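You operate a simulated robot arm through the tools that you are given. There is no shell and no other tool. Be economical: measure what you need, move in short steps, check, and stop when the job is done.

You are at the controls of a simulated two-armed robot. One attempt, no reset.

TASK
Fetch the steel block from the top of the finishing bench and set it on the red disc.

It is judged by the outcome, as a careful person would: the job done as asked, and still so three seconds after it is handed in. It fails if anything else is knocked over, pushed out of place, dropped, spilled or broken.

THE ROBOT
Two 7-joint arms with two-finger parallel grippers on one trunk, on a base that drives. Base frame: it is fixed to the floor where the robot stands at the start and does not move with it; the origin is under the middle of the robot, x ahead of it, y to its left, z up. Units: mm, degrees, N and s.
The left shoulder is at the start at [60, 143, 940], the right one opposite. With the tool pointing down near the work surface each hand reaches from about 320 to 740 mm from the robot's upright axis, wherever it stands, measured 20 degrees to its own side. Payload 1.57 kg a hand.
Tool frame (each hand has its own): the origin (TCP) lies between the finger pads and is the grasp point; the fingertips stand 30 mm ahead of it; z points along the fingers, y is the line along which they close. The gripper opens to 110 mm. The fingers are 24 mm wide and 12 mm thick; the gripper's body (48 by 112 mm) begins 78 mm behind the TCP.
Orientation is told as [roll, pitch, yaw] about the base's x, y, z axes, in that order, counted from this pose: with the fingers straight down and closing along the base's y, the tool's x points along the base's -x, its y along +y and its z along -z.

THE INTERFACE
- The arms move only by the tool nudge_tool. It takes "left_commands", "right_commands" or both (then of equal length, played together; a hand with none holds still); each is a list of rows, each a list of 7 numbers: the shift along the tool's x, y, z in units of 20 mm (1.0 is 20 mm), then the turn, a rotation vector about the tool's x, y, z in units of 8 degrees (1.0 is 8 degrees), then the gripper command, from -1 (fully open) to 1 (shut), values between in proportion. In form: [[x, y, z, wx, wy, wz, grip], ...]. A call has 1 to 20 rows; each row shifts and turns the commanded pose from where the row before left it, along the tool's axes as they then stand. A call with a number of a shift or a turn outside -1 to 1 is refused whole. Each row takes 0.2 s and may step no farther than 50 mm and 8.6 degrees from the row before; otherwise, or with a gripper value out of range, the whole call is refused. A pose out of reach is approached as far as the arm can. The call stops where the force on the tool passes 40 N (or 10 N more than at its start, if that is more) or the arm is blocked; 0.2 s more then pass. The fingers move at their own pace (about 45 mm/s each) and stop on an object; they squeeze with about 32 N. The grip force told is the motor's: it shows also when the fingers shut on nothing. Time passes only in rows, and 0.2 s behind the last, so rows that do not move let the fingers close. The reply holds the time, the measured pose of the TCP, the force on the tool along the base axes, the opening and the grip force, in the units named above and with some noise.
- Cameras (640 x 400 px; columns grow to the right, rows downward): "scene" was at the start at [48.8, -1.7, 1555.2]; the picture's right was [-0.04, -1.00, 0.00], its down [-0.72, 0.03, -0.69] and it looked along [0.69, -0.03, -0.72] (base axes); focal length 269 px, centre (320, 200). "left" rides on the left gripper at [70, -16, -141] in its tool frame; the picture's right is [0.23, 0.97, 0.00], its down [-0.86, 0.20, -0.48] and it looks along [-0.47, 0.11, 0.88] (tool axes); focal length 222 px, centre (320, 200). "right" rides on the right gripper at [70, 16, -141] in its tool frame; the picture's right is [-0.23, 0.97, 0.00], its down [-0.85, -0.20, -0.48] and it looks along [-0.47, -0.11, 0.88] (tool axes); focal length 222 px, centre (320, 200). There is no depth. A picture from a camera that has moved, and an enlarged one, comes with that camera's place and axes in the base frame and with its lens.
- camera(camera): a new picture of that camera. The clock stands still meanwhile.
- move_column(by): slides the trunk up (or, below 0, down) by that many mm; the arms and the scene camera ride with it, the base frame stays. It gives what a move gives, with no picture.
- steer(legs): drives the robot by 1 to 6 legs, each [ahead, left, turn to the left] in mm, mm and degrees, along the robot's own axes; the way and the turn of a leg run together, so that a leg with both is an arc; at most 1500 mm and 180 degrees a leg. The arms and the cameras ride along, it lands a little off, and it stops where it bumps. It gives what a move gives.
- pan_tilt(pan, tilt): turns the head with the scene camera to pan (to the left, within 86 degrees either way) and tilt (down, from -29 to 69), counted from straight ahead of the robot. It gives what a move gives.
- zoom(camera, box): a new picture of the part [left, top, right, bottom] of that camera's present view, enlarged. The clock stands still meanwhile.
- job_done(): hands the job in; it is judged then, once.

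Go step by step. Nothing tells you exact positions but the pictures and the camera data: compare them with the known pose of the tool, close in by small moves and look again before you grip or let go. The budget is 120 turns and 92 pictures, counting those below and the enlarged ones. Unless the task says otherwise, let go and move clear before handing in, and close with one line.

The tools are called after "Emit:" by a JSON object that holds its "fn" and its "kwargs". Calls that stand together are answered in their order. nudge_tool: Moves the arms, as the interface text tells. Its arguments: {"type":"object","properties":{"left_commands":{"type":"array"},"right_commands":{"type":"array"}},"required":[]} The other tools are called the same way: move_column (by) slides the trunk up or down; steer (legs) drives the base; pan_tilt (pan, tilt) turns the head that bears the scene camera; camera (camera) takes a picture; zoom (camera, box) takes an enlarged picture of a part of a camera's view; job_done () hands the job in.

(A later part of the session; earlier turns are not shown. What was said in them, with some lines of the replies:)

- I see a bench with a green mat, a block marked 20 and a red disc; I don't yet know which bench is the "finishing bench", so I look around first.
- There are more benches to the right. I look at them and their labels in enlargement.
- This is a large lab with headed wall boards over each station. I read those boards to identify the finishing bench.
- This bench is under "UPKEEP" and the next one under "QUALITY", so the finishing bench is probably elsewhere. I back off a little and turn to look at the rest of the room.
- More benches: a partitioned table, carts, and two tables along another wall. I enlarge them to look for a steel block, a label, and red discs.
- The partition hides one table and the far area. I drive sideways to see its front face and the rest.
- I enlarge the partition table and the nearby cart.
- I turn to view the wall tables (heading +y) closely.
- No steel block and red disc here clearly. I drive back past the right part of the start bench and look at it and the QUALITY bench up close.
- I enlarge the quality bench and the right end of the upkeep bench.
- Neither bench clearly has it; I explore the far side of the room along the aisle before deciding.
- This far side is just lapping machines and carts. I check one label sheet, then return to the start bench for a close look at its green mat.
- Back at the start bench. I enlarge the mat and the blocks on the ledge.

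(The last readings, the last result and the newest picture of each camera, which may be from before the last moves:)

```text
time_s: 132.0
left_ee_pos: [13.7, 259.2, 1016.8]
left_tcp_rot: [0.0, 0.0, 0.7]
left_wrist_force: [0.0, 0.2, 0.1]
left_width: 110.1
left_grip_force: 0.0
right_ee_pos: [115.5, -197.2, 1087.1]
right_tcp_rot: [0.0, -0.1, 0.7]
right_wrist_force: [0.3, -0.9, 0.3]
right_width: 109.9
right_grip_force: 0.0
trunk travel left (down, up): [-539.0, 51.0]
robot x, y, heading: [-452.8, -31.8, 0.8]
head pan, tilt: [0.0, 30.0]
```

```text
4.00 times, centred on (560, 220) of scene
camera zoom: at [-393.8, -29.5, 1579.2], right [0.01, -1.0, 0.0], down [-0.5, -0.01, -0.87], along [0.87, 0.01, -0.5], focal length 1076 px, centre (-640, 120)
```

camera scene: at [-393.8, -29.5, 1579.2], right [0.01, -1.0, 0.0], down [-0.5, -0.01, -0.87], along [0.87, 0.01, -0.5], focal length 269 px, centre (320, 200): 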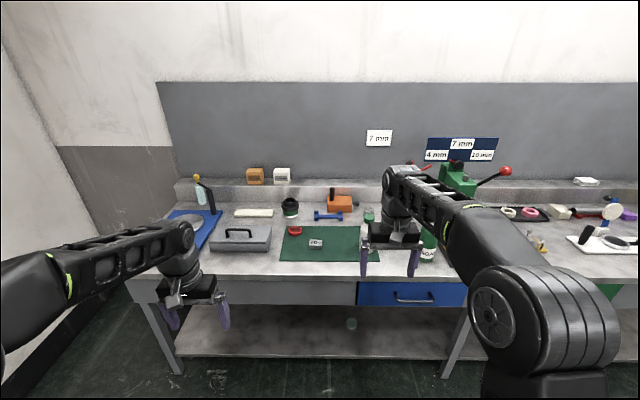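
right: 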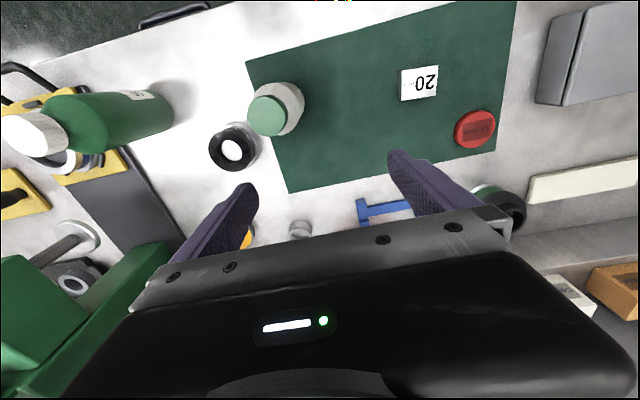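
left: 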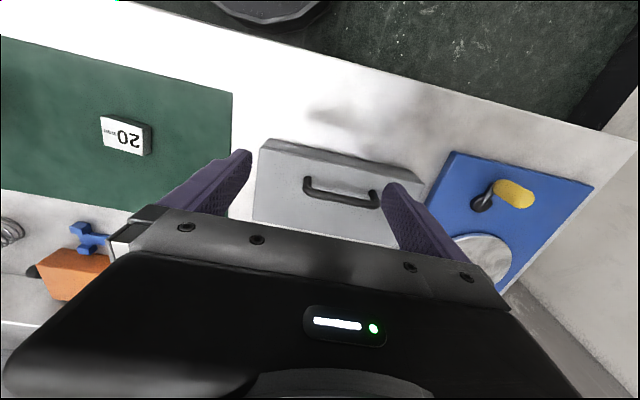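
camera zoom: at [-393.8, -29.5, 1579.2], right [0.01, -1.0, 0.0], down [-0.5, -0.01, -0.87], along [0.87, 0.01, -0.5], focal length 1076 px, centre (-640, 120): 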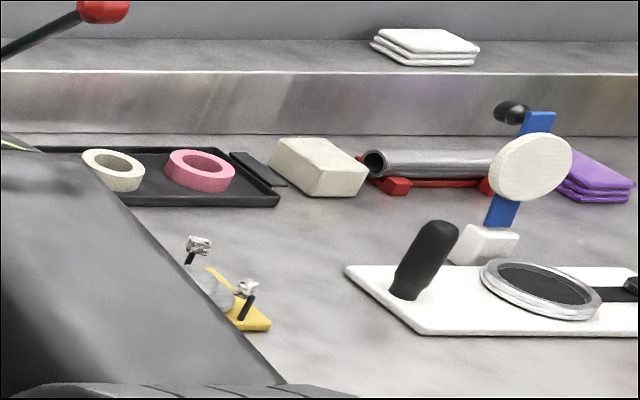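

The block on the mat labelled 20 mm has steel sides, and the red disc lies beside it; this bench also has a lower shelf, so "top" fits. I estimate the block at (540, 2) and disc at (636, 102). I drive back up to the bench.

Emit:
{"fn": "steer", "kwargs": {"legs": [[455, 0, -0.8]]}}

Emit:
{"fn": "pan_tilt", "kwargs": {"pan": 0, "tilt": 50}}

Emit:
{"fn": "camera", "kwargs": {"camera": "scene"}}

Emit:
{"fn": "zoom", "kwargs": {"camera": "scene", "box": [240, 170, 400, 270]}}

```text
time_s: 134.8
left_ee_pos: [484.9, 252.9, 1017.1]
left_tcp_rot: [0.0, 0.0, -0.2]
left_wrist_force: [-0.1, -1.0, -0.7]
left_width: 110.0
left_grip_force: 0.1
right_ee_pos: [580.5, -202.6, 1086.5]
right_tcp_rot: [0.0, -0.1, -0.2]
right_wrist_force: [0.0, 0.4, -0.1]
right_width: 109.8
right_grip_force: 0.0
trunk travel left (down, up): [-539.0, 51.0]
robot x, y, heading: [14.7, -30.2, -0.3]
head pan, tilt: [0.0, 30.0]
```

```text
time_s: 135.7
left_ee_pos: [483.9, 253.0, 1017.8]
left_tcp_rot: [0.1, 0.0, -0.2]
left_wrist_force: [-0.7, 0.4, -0.7]
left_width: 109.9
left_grip_force: 0.1
right_ee_pos: [579.2, -203.2, 1086.9]
right_tcp_rot: [-0.1, -0.2, -0.1]
right_wrist_force: [-0.1, 0.6, 1.1]
right_width: 110.4
right_grip_force: 0.0
trunk travel left (down, up): [-539.0, 51.0]
robot x, y, heading: [13.8, -30.5, -0.2]
head pan, tilt: [0.0, 50.0]
```

```text
53 pictures are left
camera scene: at [58.4, -28.5, 1549.7], right [0.0, -1.0, 0.0], down [-0.77, 0.0, -0.64], along [0.64, 0.0, -0.77], focal length 269 px, centre (320, 200)
```

scene: 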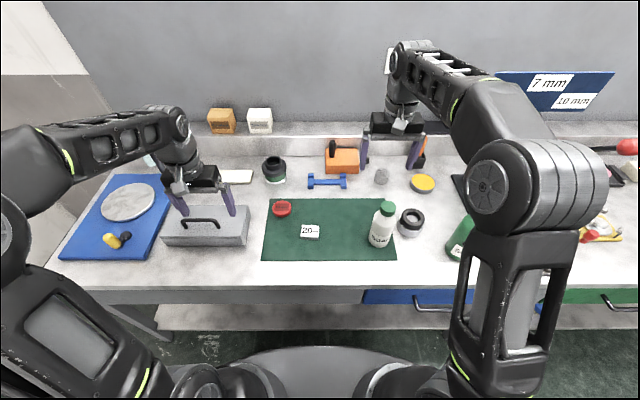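

```text
4.00 times, centred on (320, 220) of scene
camera zoom: at [58.4, -28.5, 1549.7], right [0.0, -1.0, 0.0], down [-0.77, 0.0, -0.64], along [0.64, 0.0, -0.77], focal length 1076 px, centre (320, 120)
```

zoom: 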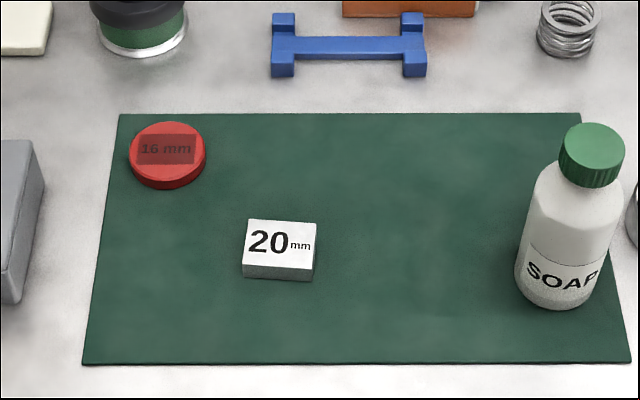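

Estimates agree: block ≈ (538, 1.5), disc ≈ (637, 102), with the block turned about -4.5°. I move the left hand over the block at safe height.

Emit:
{"fn": "nudge_tool", "kwargs": {"left_commands": [[-0.208, -0.968, 0, 0, 0, 0, -1], [-0.208, -0.968, 0, 0, 0, 0, -1], [-0.208, -0.968, 0, 0, 0, 0, -1], [-0.208, -0.968, 0, 0, 0, 0, -1], [-0.208, -0.968, 0, 0, 0, 0, -1], [-0.208, -0.968, 0, 0, 0, 0, -1], [-0.208, -0.968, 0, 0, 0, 0, -1], [-0.208, -0.968, 0, 0, 0, 0, -1], [-0.208, -0.968, 0, 0, 0, 0, -1], [-0.208, -0.968, 0, 0, 0, 0, -1], [-0.208, -0.968, 0, 0, 0, 0, -1], [-0.208, -0.968, 0, 0, 0, 0, -1], [-0.208, -0.968, 0, 0, 0, 0, -1], [0, 0, 1, 0, 0, 0.53, -1], [0, 0, 1, 0, 0, 0, -1], [0, 0, 1, 0, 0, 0, -1], [0, 0, 1, 0, 0, 0, -1], [0, 0, 0, 0, 0, 0, -1]]}}

Emit:
{"fn": "camera", "kwargs": {"camera": "left"}}

Emit:
{"fn": "zoom", "kwargs": {"camera": "scene", "box": [220, 120, 420, 270]}}

```text
time_s: 139.4
left_ee_pos: [537.1, 1.7, 937.6]
left_tcp_rot: [0.0, 0.0, -4.4]
left_wrist_force: [-0.2, -0.7, -0.5]
left_width: 110.2
left_grip_force: 0.1
right_ee_pos: [579.5, -203.2, 1087.8]
right_tcp_rot: [-0.1, -0.1, -0.2]
right_wrist_force: [-0.1, -1.2, 0.3]
right_width: 109.9
right_grip_force: 0.1
trunk travel left (down, up): [-539.0, 51.0]
robot x, y, heading: [14.8, -29.5, -0.2]
head pan, tilt: [0.0, 50.0]
```

```text
51 pictures are left
camera left: at [466.3, -9.9, 1078.4], right [-0.15, 0.99, 0.0], down [0.87, 0.13, 0.48], along [0.47, 0.07, -0.88], focal length 222 px, centre (320, 200)
```

left: 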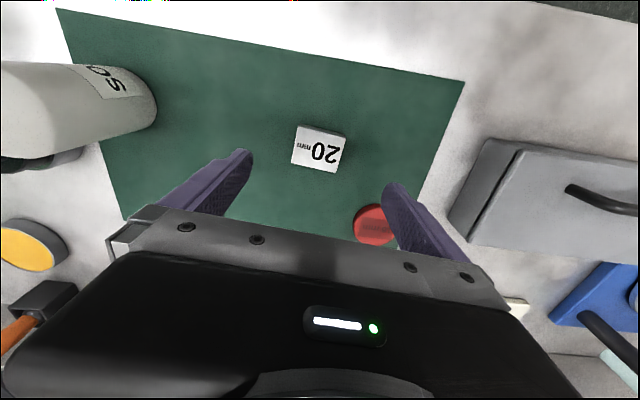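

```text
2.67 times, centred on (320, 195) of scene
camera zoom: at [58.2, -28.6, 1549.7], right [0.0, -1.0, 0.0], down [-0.77, 0.0, -0.64], along [0.64, 0.0, -0.77], focal length 717 px, centre (320, 213)
```

zoom: 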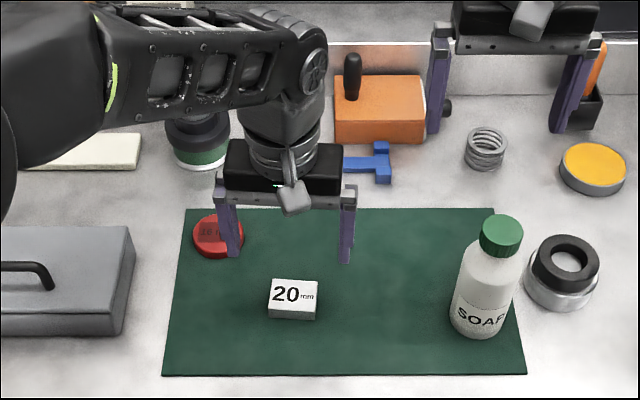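

The left camera puts the block about at (536, 0); the hand is well lined up. I descend most of the way and look again.

Emit:
{"fn": "nudge_tool", "kwargs": {"left_commands": [[0.05, -0.05, 1, 0, 0, 0, -1], [0, 0, 1, 0, 0, 0, -1], [0, 0, 1, 0, 0, 0, -1], [0, 0, 0.7, 0, 0, 0, -1], [0, 0, 0, 0, 0, 0, -1]]}}

Emit:
{"fn": "camera", "kwargs": {"camera": "left"}}

Emit:
{"fn": "zoom", "kwargs": {"camera": "scene", "box": [240, 170, 400, 270]}}

```text
time_s: 140.7
left_ee_pos: [536.6, 2.1, 863.7]
left_tcp_rot: [-0.1, 0.0, -4.4]
left_wrist_force: [0.3, -0.6, -0.1]
left_width: 109.9
left_grip_force: 0.0
right_ee_pos: [579.0, -203.6, 1087.2]
right_tcp_rot: [0.0, -0.2, -0.2]
right_wrist_force: [0.4, -1.0, 0.4]
right_width: 110.1
right_grip_force: 0.0
trunk travel left (down, up): [-539.0, 51.0]
robot x, y, heading: [11.7, -32.7, -0.3]
head pan, tilt: [0.0, 50.0]
```

```text
49 pictures are left
camera left: at [465.4, -11.0, 1003.5], right [-0.15, 0.99, 0.0], down [0.87, 0.13, 0.48], along [0.47, 0.07, -0.88], focal length 222 px, centre (320, 200)
```

left: 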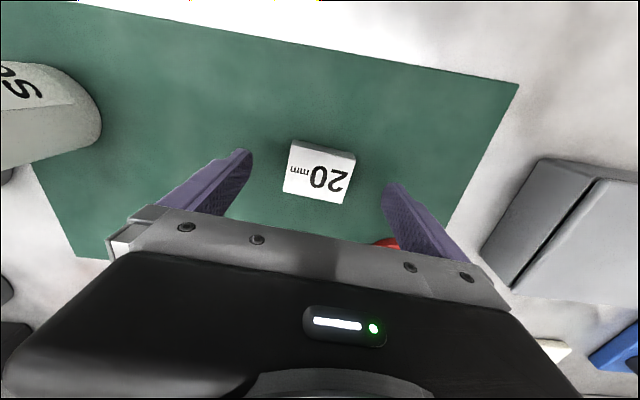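

```text
4.00 times, centred on (320, 220) of scene
camera zoom: at [58.2, -28.6, 1549.7], right [0.0, -1.0, 0.0], down [-0.77, 0.0, -0.64], along [0.64, 0.0, -0.77], focal length 1076 px, centre (320, 120)
```

zoom: 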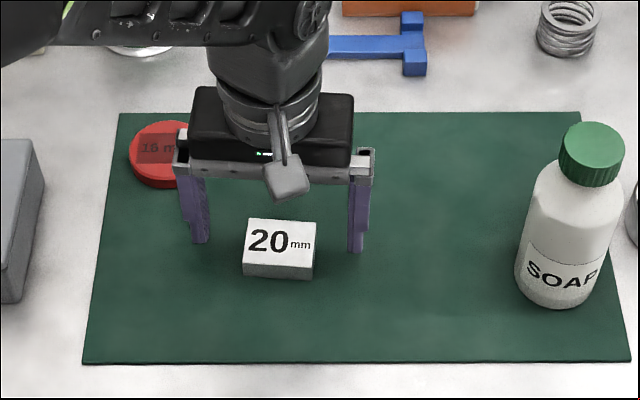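

Alignment is within about 3 mm; I correct, descend until the tips are just above the mat, and close.

Emit:
{"fn": "nudge_tool", "kwargs": {"left_commands": [[0.05, -0.15, 0.5, 0, 0, 0, -1], [0, 0, 0.6, 0, 0, 0, -1], [0, 0, 0, 0, 0, 0, -1]]}}

Emit:
{"fn": "camera", "kwargs": {"camera": "left"}}

Emit:
{"fn": "zoom", "kwargs": {"camera": "scene", "box": [270, 190, 350, 250]}}

```text
time_s: 141.4
left_ee_pos: [534.9, -2.4, 840.9]
left_tcp_rot: [0.0, 0.0, -4.3]
left_wrist_force: [0.2, 0.6, 0.8]
left_width: 110.2
left_grip_force: 0.0
right_ee_pos: [578.9, -204.3, 1087.5]
right_tcp_rot: [0.0, -0.1, -0.2]
right_wrist_force: [0.3, 1.1, 0.4]
right_width: 110.2
right_grip_force: 0.0
trunk travel left (down, up): [-539.0, 51.0]
robot x, y, heading: [12.8, -34.3, -0.1]
head pan, tilt: [0.0, 50.0]
```

```text
47 pictures are left
camera left: at [463.8, -15.5, 981.8], right [-0.15, 0.99, 0.0], down [0.87, 0.13, 0.48], along [0.47, 0.07, -0.88], focal length 222 px, centre (320, 200)
```

left: 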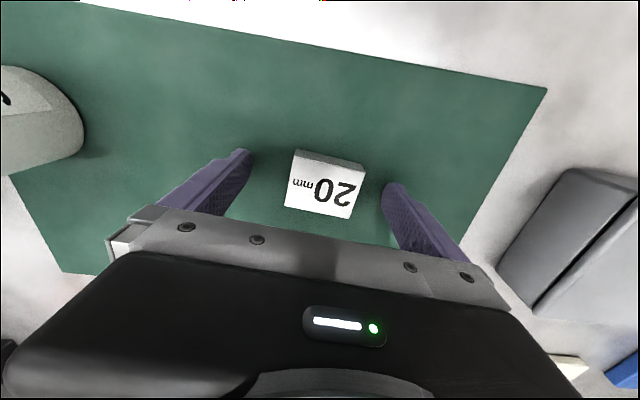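

```text
6.67 times, centred on (310, 220) of scene
camera zoom: at [58.2, -28.6, 1549.7], right [0.0, -1.0, 0.0], down [-0.77, 0.0, -0.64], along [0.64, 0.0, -0.77], focal length 1794 px, centre (387, 67)
```

zoom: 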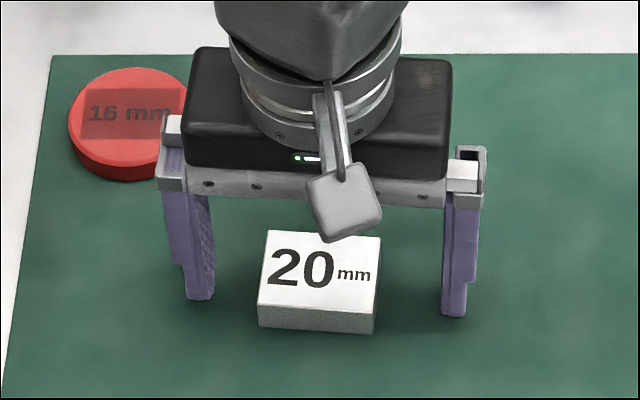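

The block sits centred between the fingers. I close the gripper.

Emit:
{"fn": "nudge_tool", "kwargs": {"left_commands": [[0, 0, 0, 0, 0, 0, 1], [0, 0, 0, 0, 0, 0, 1], [0, 0, 0, 0, 0, 0, 1], [0, 0, 0, 0, 0, 0, 1], [0, 0, 0, 0, 0, 0, 1], [0, 0, 0, 0, 0, 0, 1]]}}

Emit:
{"fn": "camera", "kwargs": {"camera": "left"}}

```text
time_s: 142.8
left_ee_pos: [535.4, -3.4, 841.2]
left_tcp_rot: [0.1, 0.0, -4.5]
left_wrist_force: [0.0, 3.0, 0.4]
left_width: 55.6
left_grip_force: 32.2
right_ee_pos: [579.3, -203.6, 1088.2]
right_tcp_rot: [0.0, -0.1, -0.2]
right_wrist_force: [-0.2, 0.4, -0.6]
right_width: 109.8
right_grip_force: 0.0
trunk travel left (down, up): [-539.0, 51.0]
robot x, y, heading: [11.8, -29.4, -0.2]
head pan, tilt: [0.0, 50.0]
```

```text
45 pictures are left
camera left: at [463.9, -15.1, 981.8], right [-0.15, 0.99, 0.0], down [0.87, 0.13, 0.48], along [0.47, 0.07, -0.88], focal length 222 px, centre (320, 200)
```

left: 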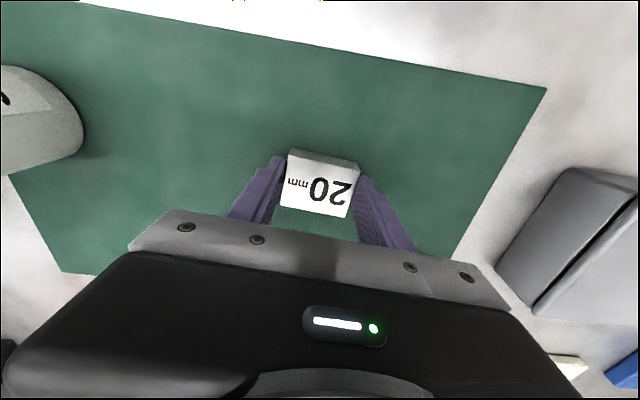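

Gripped at 55.6 mm. I lift straight up and check.

Emit:
{"fn": "nudge_tool", "kwargs": {"left_commands": [[0, 0, -0.5, 0, 0, 0, 1], [0, 0, -0.7, 0, 0, 0, 1], [0, 0, -0.8, 0, 0, 0, 1], [0, 0, -1, 0, 0, 0, 1], [0, 0, 0, 0, 0, 0, 1]]}}

Emit:
{"fn": "camera", "kwargs": {"camera": "left"}}

Emit:
{"fn": "zoom", "kwargs": {"camera": "scene", "box": [240, 170, 400, 270]}}

```text
time_s: 144.1
left_ee_pos: [535.7, -4.8, 900.5]
left_tcp_rot: [0.0, 0.0, -4.4]
left_wrist_force: [0.4, 0.3, 0.3]
left_width: 0.2
left_grip_force: 20.8
right_ee_pos: [578.3, -202.3, 1087.2]
right_tcp_rot: [0.0, -0.1, -0.2]
right_wrist_force: [-0.2, 0.1, -0.2]
right_width: 110.0
right_grip_force: 0.0
trunk travel left (down, up): [-539.0, 51.0]
robot x, y, heading: [14.2, -30.3, -0.2]
head pan, tilt: [0.0, 50.0]
```

```text
44 pictures are left
camera left: at [464.9, -16.2, 1042.2], right [-0.15, 0.99, 0.0], down [0.87, 0.13, 0.48], along [0.47, 0.07, -0.88], focal length 222 px, centre (320, 200)
```

left: 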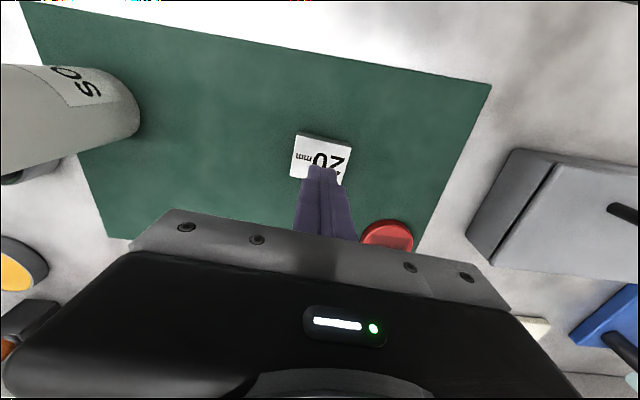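

```text
4.00 times, centred on (320, 220) of scene
camera zoom: at [58.5, -28.6, 1549.7], right [0.0, -1.0, 0.0], down [-0.77, 0.0, -0.64], along [0.64, 0.0, -0.77], focal length 1076 px, centre (320, 120)
```

zoom: 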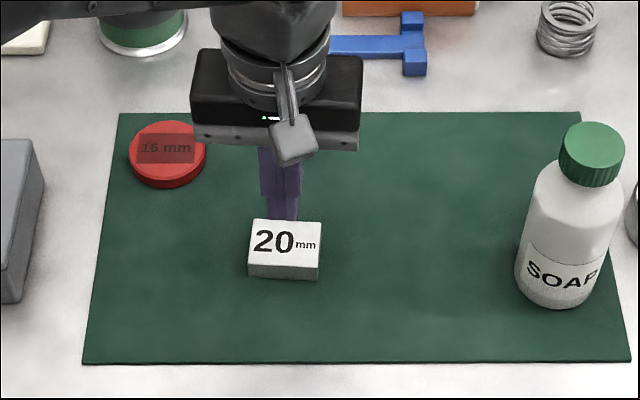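

The fingers slipped off the block: they held only its upper edge, and the block still stands in place. I reopen and go deeper, feeling for the mat in small steps.

Emit:
{"fn": "nudge_tool", "kwargs": {"left_commands": [[0, 0, 0, 0, 0, 0, -0.8], [0, 0, 0, 0, 0, 0, -0.8], [0, 0, 0, 0, 0, 0, -0.8], [0, 0, 0, 0, 0, 0, -0.8], [0, 0, 0, 0, 0, 0, -0.8], [0, 0, 0, 0, 0, 0, -0.8]]}}

Emit:
{"fn": "nudge_tool", "kwargs": {"left_commands": [[0, 0.1, 1, 0, 0, 0, -0.8], [0, 0, 1, 0, 0, 0, -0.8], [0, 0, 0.9, 0, 0, 0, -0.8], [0, 0, 0.1, 0, 0, 0, -0.8], [0, 0, 0.1, 0, 0, 0, -0.8], [0, 0, 0, 0, 0, 0, -0.8]]}}

Emit:
{"fn": "camera", "kwargs": {"camera": "left"}}

Emit:
{"fn": "zoom", "kwargs": {"camera": "scene", "box": [270, 190, 350, 250]}}

```text
time_s: 145.4
left_ee_pos: [535.0, -4.1, 900.5]
left_tcp_rot: [0.0, -0.1, -4.5]
left_wrist_force: [-0.2, -0.2, 0.1]
left_width: 98.8
left_grip_force: 0.0
right_ee_pos: [579.4, -202.5, 1087.6]
right_tcp_rot: [0.0, 0.0, -0.2]
right_wrist_force: [0.3, 1.1, -0.9]
right_width: 110.0
right_grip_force: 0.1
trunk travel left (down, up): [-539.0, 51.0]
robot x, y, heading: [13.4, -30.0, -0.2]
head pan, tilt: [0.0, 50.0]
```

```text
time_s: 146.8
left_ee_pos: [534.6, -1.1, 837.9]
left_tcp_rot: [-0.2, 0.1, -4.4]
left_wrist_force: [0.1, -0.2, 0.2]
left_width: 99.0
left_grip_force: 0.2
right_ee_pos: [578.9, -203.2, 1087.4]
right_tcp_rot: [0.1, -0.1, -0.2]
right_wrist_force: [0.6, -0.4, 0.4]
right_width: 110.4
right_grip_force: 0.2
trunk travel left (down, up): [-539.0, 51.0]
robot x, y, heading: [13.7, -31.0, -0.2]
head pan, tilt: [0.0, 50.0]
```

```text
42 pictures are left
camera left: at [463.2, -13.3, 979.4], right [-0.15, 0.99, 0.0], down [0.87, 0.13, 0.48], along [0.47, 0.07, -0.88], focal length 222 px, centre (320, 200)
```

left: 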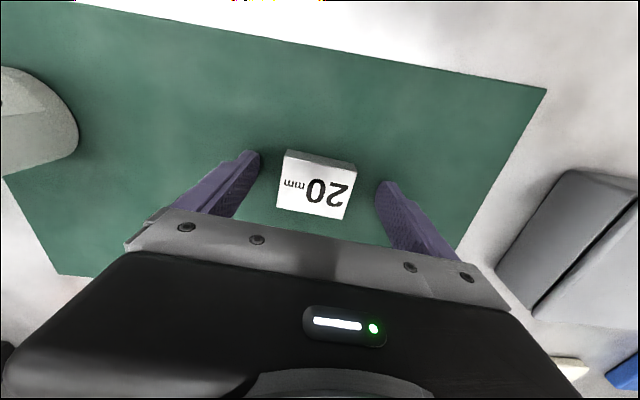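

```text
6.67 times, centred on (310, 220) of scene
camera zoom: at [58.3, -28.6, 1549.7], right [0.0, -1.0, 0.0], down [-0.77, 0.0, -0.64], along [0.64, 0.0, -0.77], focal length 1794 px, centre (387, 67)
```

zoom: 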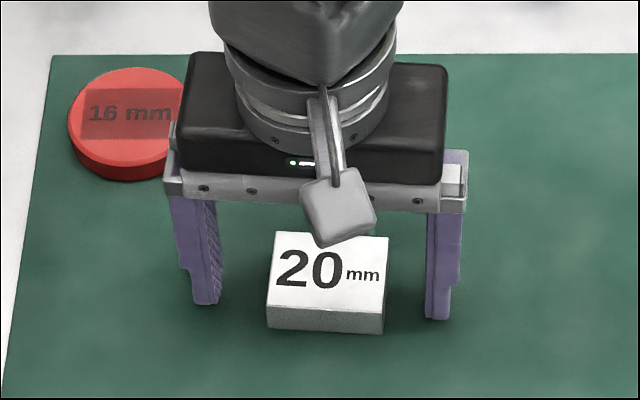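

The block is ~47 mm deep and centred ~3 mm nearer the robot. I shift by that and feel down 1 mm at a time.

Emit:
{"fn": "nudge_tool", "kwargs": {"left_commands": [[0.15, -0.1, 0, 0, 0, 0, -0.8], [0, 0, 0.06, 0, 0, 0, -0.8], [0, 0, 0.06, 0, 0, 0, -0.8], [0, 0, 0, 0, 0, 0, -0.8]]}}

```text
time_s: 147.8
left_ee_pos: [530.6, -2.9, 835.5]
left_tcp_rot: [0.0, 0.0, -4.5]
left_wrist_force: [-1.1, 0.2, 0.3]
left_width: 99.0
left_grip_force: 0.1
right_ee_pos: [579.3, -202.4, 1087.8]
right_tcp_rot: [0.0, -0.1, -0.3]
right_wrist_force: [-0.1, 0.1, -0.6]
right_width: 109.8
right_grip_force: 0.1
trunk travel left (down, up): [-539.0, 51.0]
robot x, y, heading: [13.2, -35.1, -0.3]
head pan, tilt: [0.0, 50.0]
```

No contact yet with the mat, tips at ~805. I close here and then lift slowly, only a little.

Emit:
{"fn": "nudge_tool", "kwargs": {"left_commands": [[0, 0, 0, 0, 0, 0, 0.1], [0, 0, 0, 0, 0, 0, 0.3], [0, 0, 0, 0, 0, 0, 0.6], [0, 0, 0, 0, 0, 0, 1], [0, 0, 0, 0, 0, 0, 1], [0, 0, 0, 0, 0, 0, 1], [0, 0, 0, 0, 0, 0, 1]]}}

Emit:
{"fn": "nudge_tool", "kwargs": {"left_commands": [[0, 0, -0.1, 0, 0, 0, 1], [0, 0, -0.2, 0, 0, 0, 1], [0, 0, -0.2, 0, 0, 0, 1], [0, 0, 0, 0, 0, 0, 1]]}}

Emit:
{"fn": "zoom", "kwargs": {"camera": "scene", "box": [270, 190, 350, 250]}}

```text
time_s: 149.4
left_ee_pos: [531.9, -3.3, 836.9]
left_tcp_rot: [0.0, 0.0, -4.4]
left_wrist_force: [-0.4, -0.5, 0.3]
left_width: 55.8
left_grip_force: 32.1
right_ee_pos: [578.8, -204.1, 1088.7]
right_tcp_rot: [0.0, 0.0, -0.2]
right_wrist_force: [-0.5, -0.5, 0.1]
right_width: 109.9
right_grip_force: 0.1
trunk travel left (down, up): [-539.0, 51.0]
robot x, y, heading: [11.4, -28.3, -0.4]
head pan, tilt: [0.0, 50.0]
```

```text
time_s: 150.4
left_ee_pos: [530.6, -3.2, 845.6]
left_tcp_rot: [0.1, 0.0, -4.5]
left_wrist_force: [0.2, 0.6, -4.1]
left_width: 55.5
left_grip_force: 31.8
right_ee_pos: [579.9, -204.1, 1087.9]
right_tcp_rot: [0.0, 0.0, -0.3]
right_wrist_force: [-1.0, 0.0, 0.7]
right_width: 110.3
right_grip_force: 0.1
trunk travel left (down, up): [-539.0, 51.0]
robot x, y, heading: [10.0, -29.5, -0.3]
head pan, tilt: [0.0, 50.0]
```

```text
6.67 times, centred on (310, 220) of scene
camera zoom: at [58.7, -28.6, 1549.6], right [0.0, -1.0, 0.0], down [-0.77, 0.0, -0.64], along [0.64, 0.0, -0.77], focal length 1794 px, centre (387, 67)
```

zoom: 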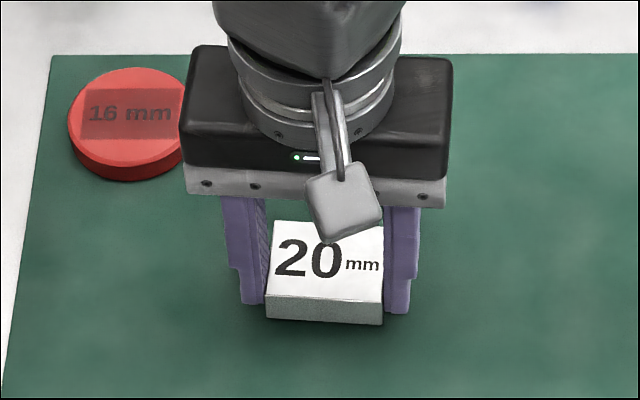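

Held this time (about 4 N of weight). I lift a little further, slowly, and verify no slip.

Emit:
{"fn": "nudge_tool", "kwargs": {"left_commands": [[0, 0, -0.3, 0, 0, 0, 1], [0, 0, -0.3, 0, 0, 0, 1], [0, 0, -0.3, 0, 0, 0, 1], [0, 0, -0.3, 0, 0, 0, 1], [0, 0, -0.3, 0, 0, 0, 1], [0, 0, 0, 0, 0, 0, 1], [0, 0, 0, 0, 0, 0, 1]]}}

Emit:
{"fn": "zoom", "kwargs": {"camera": "scene", "box": [260, 170, 360, 245]}}

Emit:
{"fn": "camera", "kwargs": {"camera": "left"}}

```text
time_s: 152.1
left_ee_pos: [531.4, -2.6, 876.5]
left_tcp_rot: [-0.1, 0.0, -4.4]
left_wrist_force: [0.3, -0.6, -4.1]
left_width: 55.4
left_grip_force: 31.9
right_ee_pos: [580.1, -203.6, 1087.8]
right_tcp_rot: [0.0, -0.1, -0.2]
right_wrist_force: [0.0, 0.2, 0.2]
right_width: 109.9
right_grip_force: 0.0
trunk travel left (down, up): [-539.0, 51.0]
robot x, y, heading: [11.2, -34.3, -0.3]
head pan, tilt: [0.0, 50.0]
```

```text
5.33 times, centred on (310, 208) of scene
camera zoom: at [58.6, -28.6, 1549.7], right [0.0, -1.0, 0.0], down [-0.77, 0.0, -0.64], along [0.64, 0.0, -0.77], focal length 1435 px, centre (373, 160)
```

zoom: 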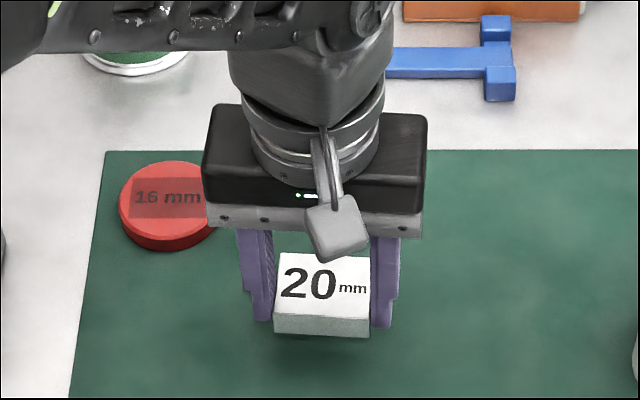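

```text
38 pictures are left
camera left: at [460.5, -15.1, 1017.6], right [-0.15, 0.99, 0.0], down [0.87, 0.13, 0.48], along [0.47, 0.07, -0.88], focal length 222 px, centre (320, 200)
```

left: 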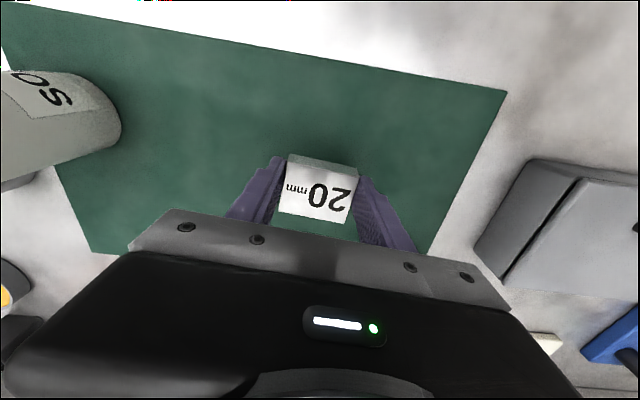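

The grip is stable. I move the block over the disc, about +99 mm x and +102 mm y, at this height.

Emit:
{"fn": "nudge_tool", "kwargs": {"left_commands": [[-0.3775, 0.4575, 0, 0, 0, 0, 1], [-0.3775, 0.4575, 0, 0, 0, 0, 1], [-0.3775, 0.4575, 0, 0, 0, 0, 1], [-0.3775, 0.4575, 0, 0, 0, 0, 1], [-0.3775, 0.4575, 0, 0, 0, 0, 1], [-0.3775, 0.4575, 0, 0, 0, 0, 1], [-0.3775, 0.4575, 0, 0, 0, 0, 1], [-0.3775, 0.4575, 0, 0, 0, 0, 1], [-0.3775, 0.4575, 0, 0, 0, 0, 1], [-0.3775, 0.4575, 0, 0, 0, 0, 1], [-0.3775, 0.4575, 0, 0, 0, 0, 1], [-0.3775, 0.4575, 0, 0, 0, 0, 1], [0, 0, 0, 0, 0, 0, 1]]}}

Emit:
{"fn": "camera", "kwargs": {"camera": "left"}}

Emit:
{"fn": "zoom", "kwargs": {"camera": "scene", "box": [230, 155, 330, 230]}}

```text
time_s: 154.8
left_ee_pos: [630.3, 98.8, 877.6]
left_tcp_rot: [0.0, 0.0, -4.4]
left_wrist_force: [0.2, 0.2, -3.6]
left_width: 56.1
left_grip_force: 31.6
right_ee_pos: [579.4, -203.6, 1087.0]
right_tcp_rot: [0.0, 0.0, -0.2]
right_wrist_force: [-0.1, 0.0, -0.1]
right_width: 110.1
right_grip_force: 0.1
trunk travel left (down, up): [-539.0, 51.0]
robot x, y, heading: [11.2, -29.1, -0.4]
head pan, tilt: [0.0, 50.0]
```

```text
37 pictures are left
camera left: at [559.3, 87.0, 1018.4], right [-0.15, 0.99, 0.0], down [0.87, 0.13, 0.48], along [0.47, 0.07, -0.88], focal length 222 px, centre (320, 200)
```

left: 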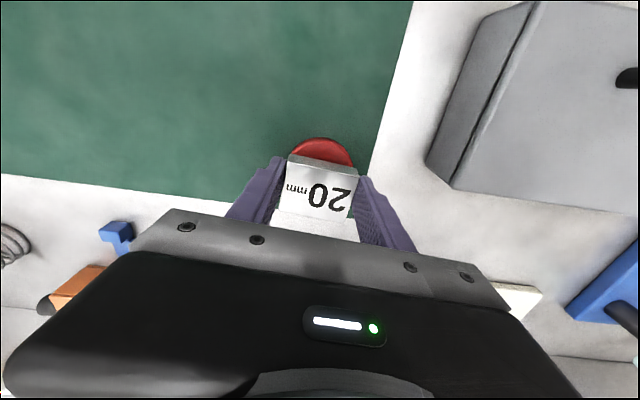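

```text
5.33 times, centred on (280, 192) of scene
camera zoom: at [58.6, -28.6, 1549.7], right [0.0, -1.0, 0.0], down [-0.77, 0.0, -0.64], along [0.64, 0.0, -0.77], focal length 1435 px, centre (533, 240)
```

zoom: 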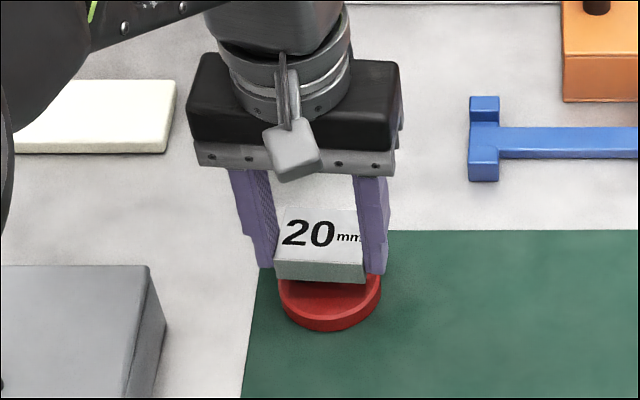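

Block and disc line up within a couple of mm. I descend to just above contact and then feel down.

Emit:
{"fn": "nudge_tool", "kwargs": {"left_commands": [[0, 0, 0.4, 0, 0, 0, 1], [0, 0, 0.4, 0, 0, 0, 1], [0, 0, 0.2, 0, 0, 0, 1], [0, 0, 0.1, 0, 0, 0, 1], [0, 0, 0, 0, 0, 0, 1]]}}

Emit:
{"fn": "zoom", "kwargs": {"camera": "scene", "box": [230, 155, 330, 230]}}

```text
time_s: 156.1
left_ee_pos: [631.2, 101.0, 854.5]
left_tcp_rot: [0.0, 0.0, -4.4]
left_wrist_force: [0.0, 0.4, -3.6]
left_width: 55.6
left_grip_force: 31.9
right_ee_pos: [579.3, -203.9, 1086.7]
right_tcp_rot: [0.0, 0.0, -0.2]
right_wrist_force: [0.0, 0.1, -0.3]
right_width: 109.9
right_grip_force: 0.0
trunk travel left (down, up): [-539.0, 51.0]
robot x, y, heading: [10.4, -30.7, -0.3]
head pan, tilt: [0.0, 50.0]
```

```text
5.33 times, centred on (280, 192) of scene
camera zoom: at [58.7, -28.5, 1549.7], right [0.0, -1.0, 0.0], down [-0.77, 0.0, -0.64], along [0.64, 0.0, -0.77], focal length 1435 px, centre (533, 240)
```

zoom: 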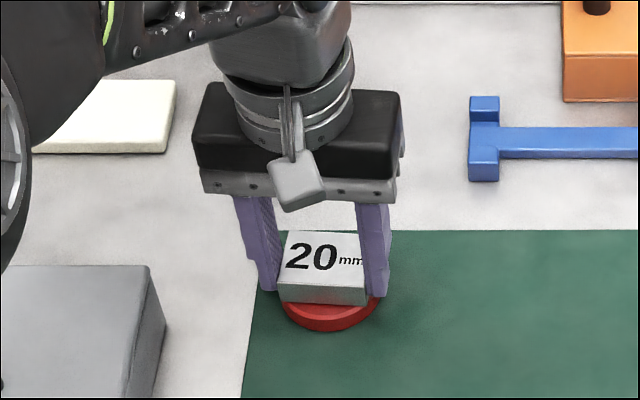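

I make a 2 mm trim and feel down by 1 mm steps.

Emit:
{"fn": "nudge_tool", "kwargs": {"left_commands": [[0.1, -0.1, 0, 0, 0, 0, 1], [0, 0, 0.05, 0, 0, 0, 1], [0, 0, 0.05, 0, 0, 0, 1], [0, 0, 0, 0, 0, 0, 1]]}}

```text
time_s: 157.1
left_ee_pos: [628.4, 99.0, 853.5]
left_tcp_rot: [0.0, -0.1, -4.5]
left_wrist_force: [-0.4, 0.0, -1.8]
left_width: 55.5
left_grip_force: 31.6
right_ee_pos: [579.3, -203.8, 1087.7]
right_tcp_rot: [0.0, -0.1, -0.1]
right_wrist_force: [-1.5, 0.4, 0.0]
right_width: 110.1
right_grip_force: 0.1
trunk travel left (down, up): [-539.0, 51.0]
robot x, y, heading: [17.7, -32.8, -0.2]
head pan, tilt: [0.0, 50.0]
```

Contact is beginning (the weight reading is falling). One more small step.

Emit:
{"fn": "nudge_tool", "kwargs": {"left_commands": [[0, 0, 0.05, 0, 0, 0, 1], [0, 0, 0, 0, 0, 0, 1]]}}

Emit:
{"fn": "zoom", "kwargs": {"camera": "scene", "box": [230, 155, 330, 230]}}

```text
time_s: 157.7
left_ee_pos: [628.7, 97.1, 853.0]
left_tcp_rot: [-0.1, -0.1, -4.5]
left_wrist_force: [1.6, -1.8, 4.0]
left_width: 55.6
left_grip_force: 31.9
right_ee_pos: [579.8, -205.0, 1087.3]
right_tcp_rot: [0.2, -0.2, -0.2]
right_wrist_force: [0.6, -0.3, 0.1]
right_width: 109.8
right_grip_force: 0.0
trunk travel left (down, up): [-539.0, 51.0]
robot x, y, heading: [15.4, -30.8, -0.4]
head pan, tilt: [0.0, 50.0]
```

```text
5.33 times, centred on (280, 192) of scene
camera zoom: at [58.1, -28.8, 1549.8], right [0.0, -1.0, 0.0], down [-0.77, 0.0, -0.64], along [0.64, 0.0, -0.77], focal length 1435 px, centre (533, 240)
```

zoom: 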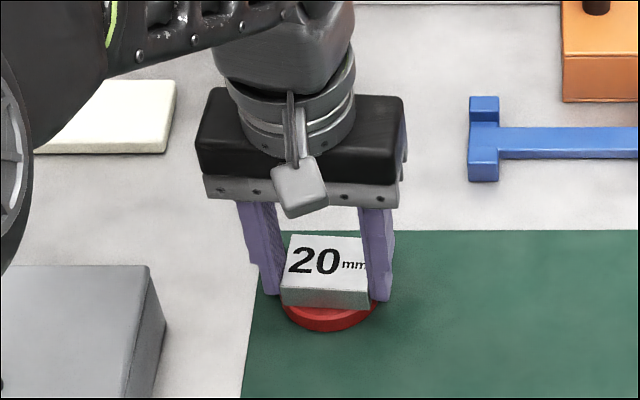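

The block rests on the disc. I release gradually, then lift clear.

Emit:
{"fn": "nudge_tool", "kwargs": {"left_commands": [[0, 0, 0, 0, 0, 0, -0.1], [0, 0, 0, 0, 0, 0, -0.3], [0, 0, 0, 0, 0, 0, -0.5], [0, 0, 0, 0, 0, 0, -0.5], [0, 0, 0, 0, 0, 0, -0.5]]}}

Emit:
{"fn": "camera", "kwargs": {"camera": "left"}}

Emit:
{"fn": "zoom", "kwargs": {"camera": "scene", "box": [230, 155, 330, 230]}}

```text
time_s: 158.8
left_ee_pos: [628.7, 98.3, 852.1]
left_tcp_rot: [0.0, -0.1, -4.5]
left_wrist_force: [-0.7, 0.1, 0.9]
left_width: 82.2
left_grip_force: 0.0
right_ee_pos: [580.4, -203.9, 1087.7]
right_tcp_rot: [0.0, 0.0, -0.3]
right_wrist_force: [0.2, 0.0, 0.2]
right_width: 110.1
right_grip_force: 0.1
trunk travel left (down, up): [-539.0, 51.0]
robot x, y, heading: [11.5, -25.9, -0.3]
head pan, tilt: [0.0, 50.0]
```

```text
33 pictures are left
camera left: at [556.7, 86.4, 992.8], right [-0.15, 0.99, 0.0], down [0.87, 0.13, 0.48], along [0.47, 0.07, -0.88], focal length 222 px, centre (320, 200)
```

left: 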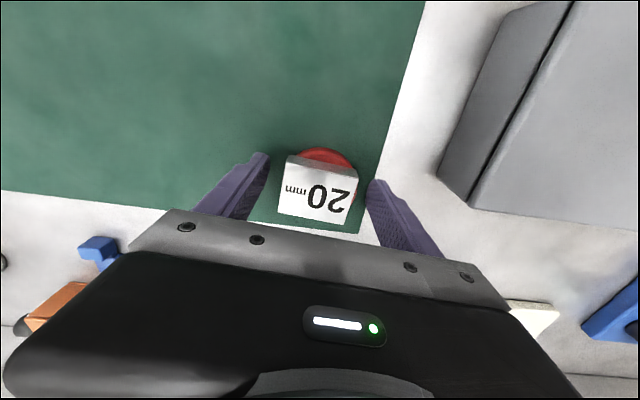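

```text
5.33 times, centred on (280, 192) of scene
camera zoom: at [58.3, -28.6, 1549.7], right [0.0, -1.0, 0.0], down [-0.77, 0.0, -0.64], along [0.64, 0.0, -0.77], focal length 1435 px, centre (533, 240)
```

zoom: 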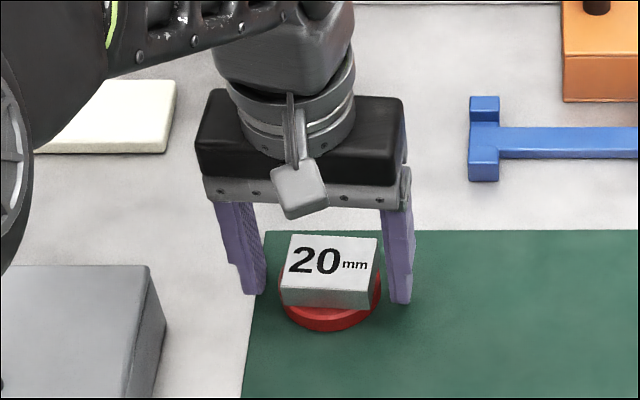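

The block is released and resting on the disc. I raise the hand and pull back to see the result.

Emit:
{"fn": "nudge_tool", "kwargs": {"left_commands": [[0, 0, -0.5, 0, 0, 0, -0.5], [0, 0, -1, 0, 0, 0, -0.5], [0, 0, -1, 0, 0, 0, -0.5], [0, 0, -1, 0, 0, 0, -0.5], [0, 0, -1, 0, 0, 0, -0.5], [0, 0, -1, 0, 0, 0, -0.5], [0, 0, -1, 0, 0, 0, -0.5], [0, 0, -1, 0, 0, 0, -0.5], [1, 0, 0, 0, 0, 0, -0.5], [1, 0, 0, 0, 0, 0, -0.5], [1, 0, 0, 0, 0, 0, -0.5], [1, 0, 0, 0, 0, 0, -0.5], [1, 0, 0, 0, 0, 0, -0.5], [1, 0, 0, 0, 0, 0, -0.5], [0, 0, 0, 0, 0, 0, -0.5]]}}

Emit:
{"fn": "camera", "kwargs": {"camera": "left"}}

Emit:
{"fn": "camera", "kwargs": {"camera": "scene"}}

Emit:
{"fn": "zoom", "kwargs": {"camera": "scene", "box": [230, 160, 410, 270]}}

```text
time_s: 162.1
left_ee_pos: [509.6, 107.9, 1001.7]
left_tcp_rot: [0.1, 0.0, -4.5]
left_wrist_force: [0.1, -0.2, -0.8]
left_width: 82.6
left_grip_force: 0.1
right_ee_pos: [579.0, -203.2, 1086.9]
right_tcp_rot: [0.0, 0.0, -0.3]
right_wrist_force: [-0.7, 0.3, -0.1]
right_width: 109.8
right_grip_force: 0.0
trunk travel left (down, up): [-539.0, 51.0]
robot x, y, heading: [12.6, -28.2, -0.2]
head pan, tilt: [0.0, 50.0]
```

```text
31 pictures are left
camera left: at [438.0, 96.4, 1142.3], right [-0.15, 0.99, 0.0], down [0.87, 0.13, 0.48], along [0.47, 0.07, -0.88], focal length 222 px, centre (320, 200)
```

left: 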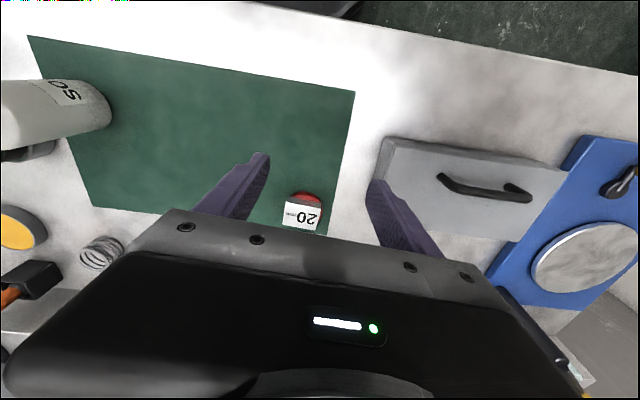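

```text
30 pictures are left
camera scene: at [58.6, -28.6, 1549.7], right [0.0, -1.0, 0.0], down [-0.77, 0.0, -0.64], along [0.64, 0.0, -0.77], focal length 269 px, centre (320, 200)
```

scene: 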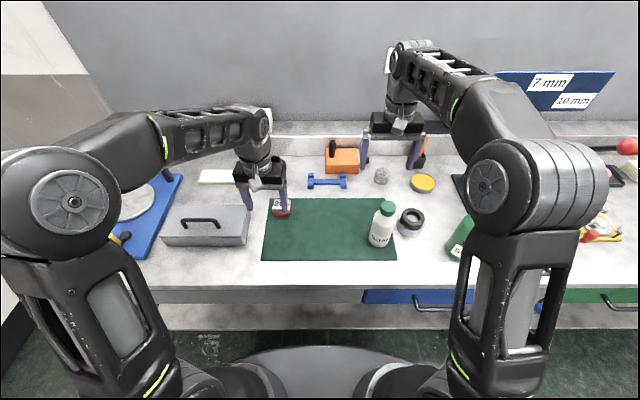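

```text
3.56 times, centred on (320, 215) of scene
camera zoom: at [58.6, -28.6, 1549.7], right [0.0, -1.0, 0.0], down [-0.77, 0.0, -0.64], along [0.64, 0.0, -0.77], focal length 957 px, centre (320, 147)
```

zoom: 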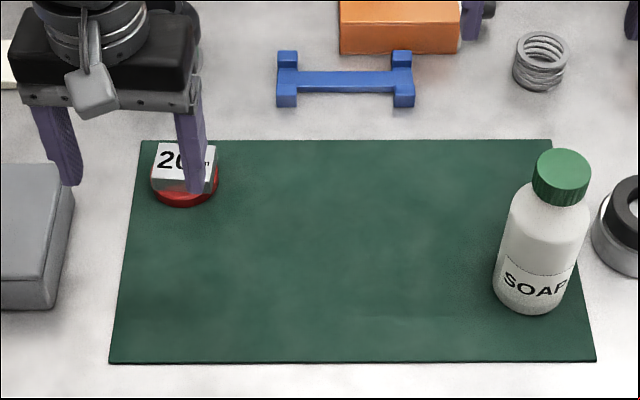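

The steel block sits centred on the red disc. The hand is clear, and everything else is where it was, so I'm handing in.

Emit:
{"fn": "job_done", "kwargs": {}}

```text
The job is handed in.
```

The steel block marked "20 mm" is on the red disc, the hand is clear, and nothing else in view had moved when I handed in. No bench was labelled "finishing", so I took it to be the one the robot started at, which has both the block and the disc. The first grip slipped off without tipping the block, and the second held.
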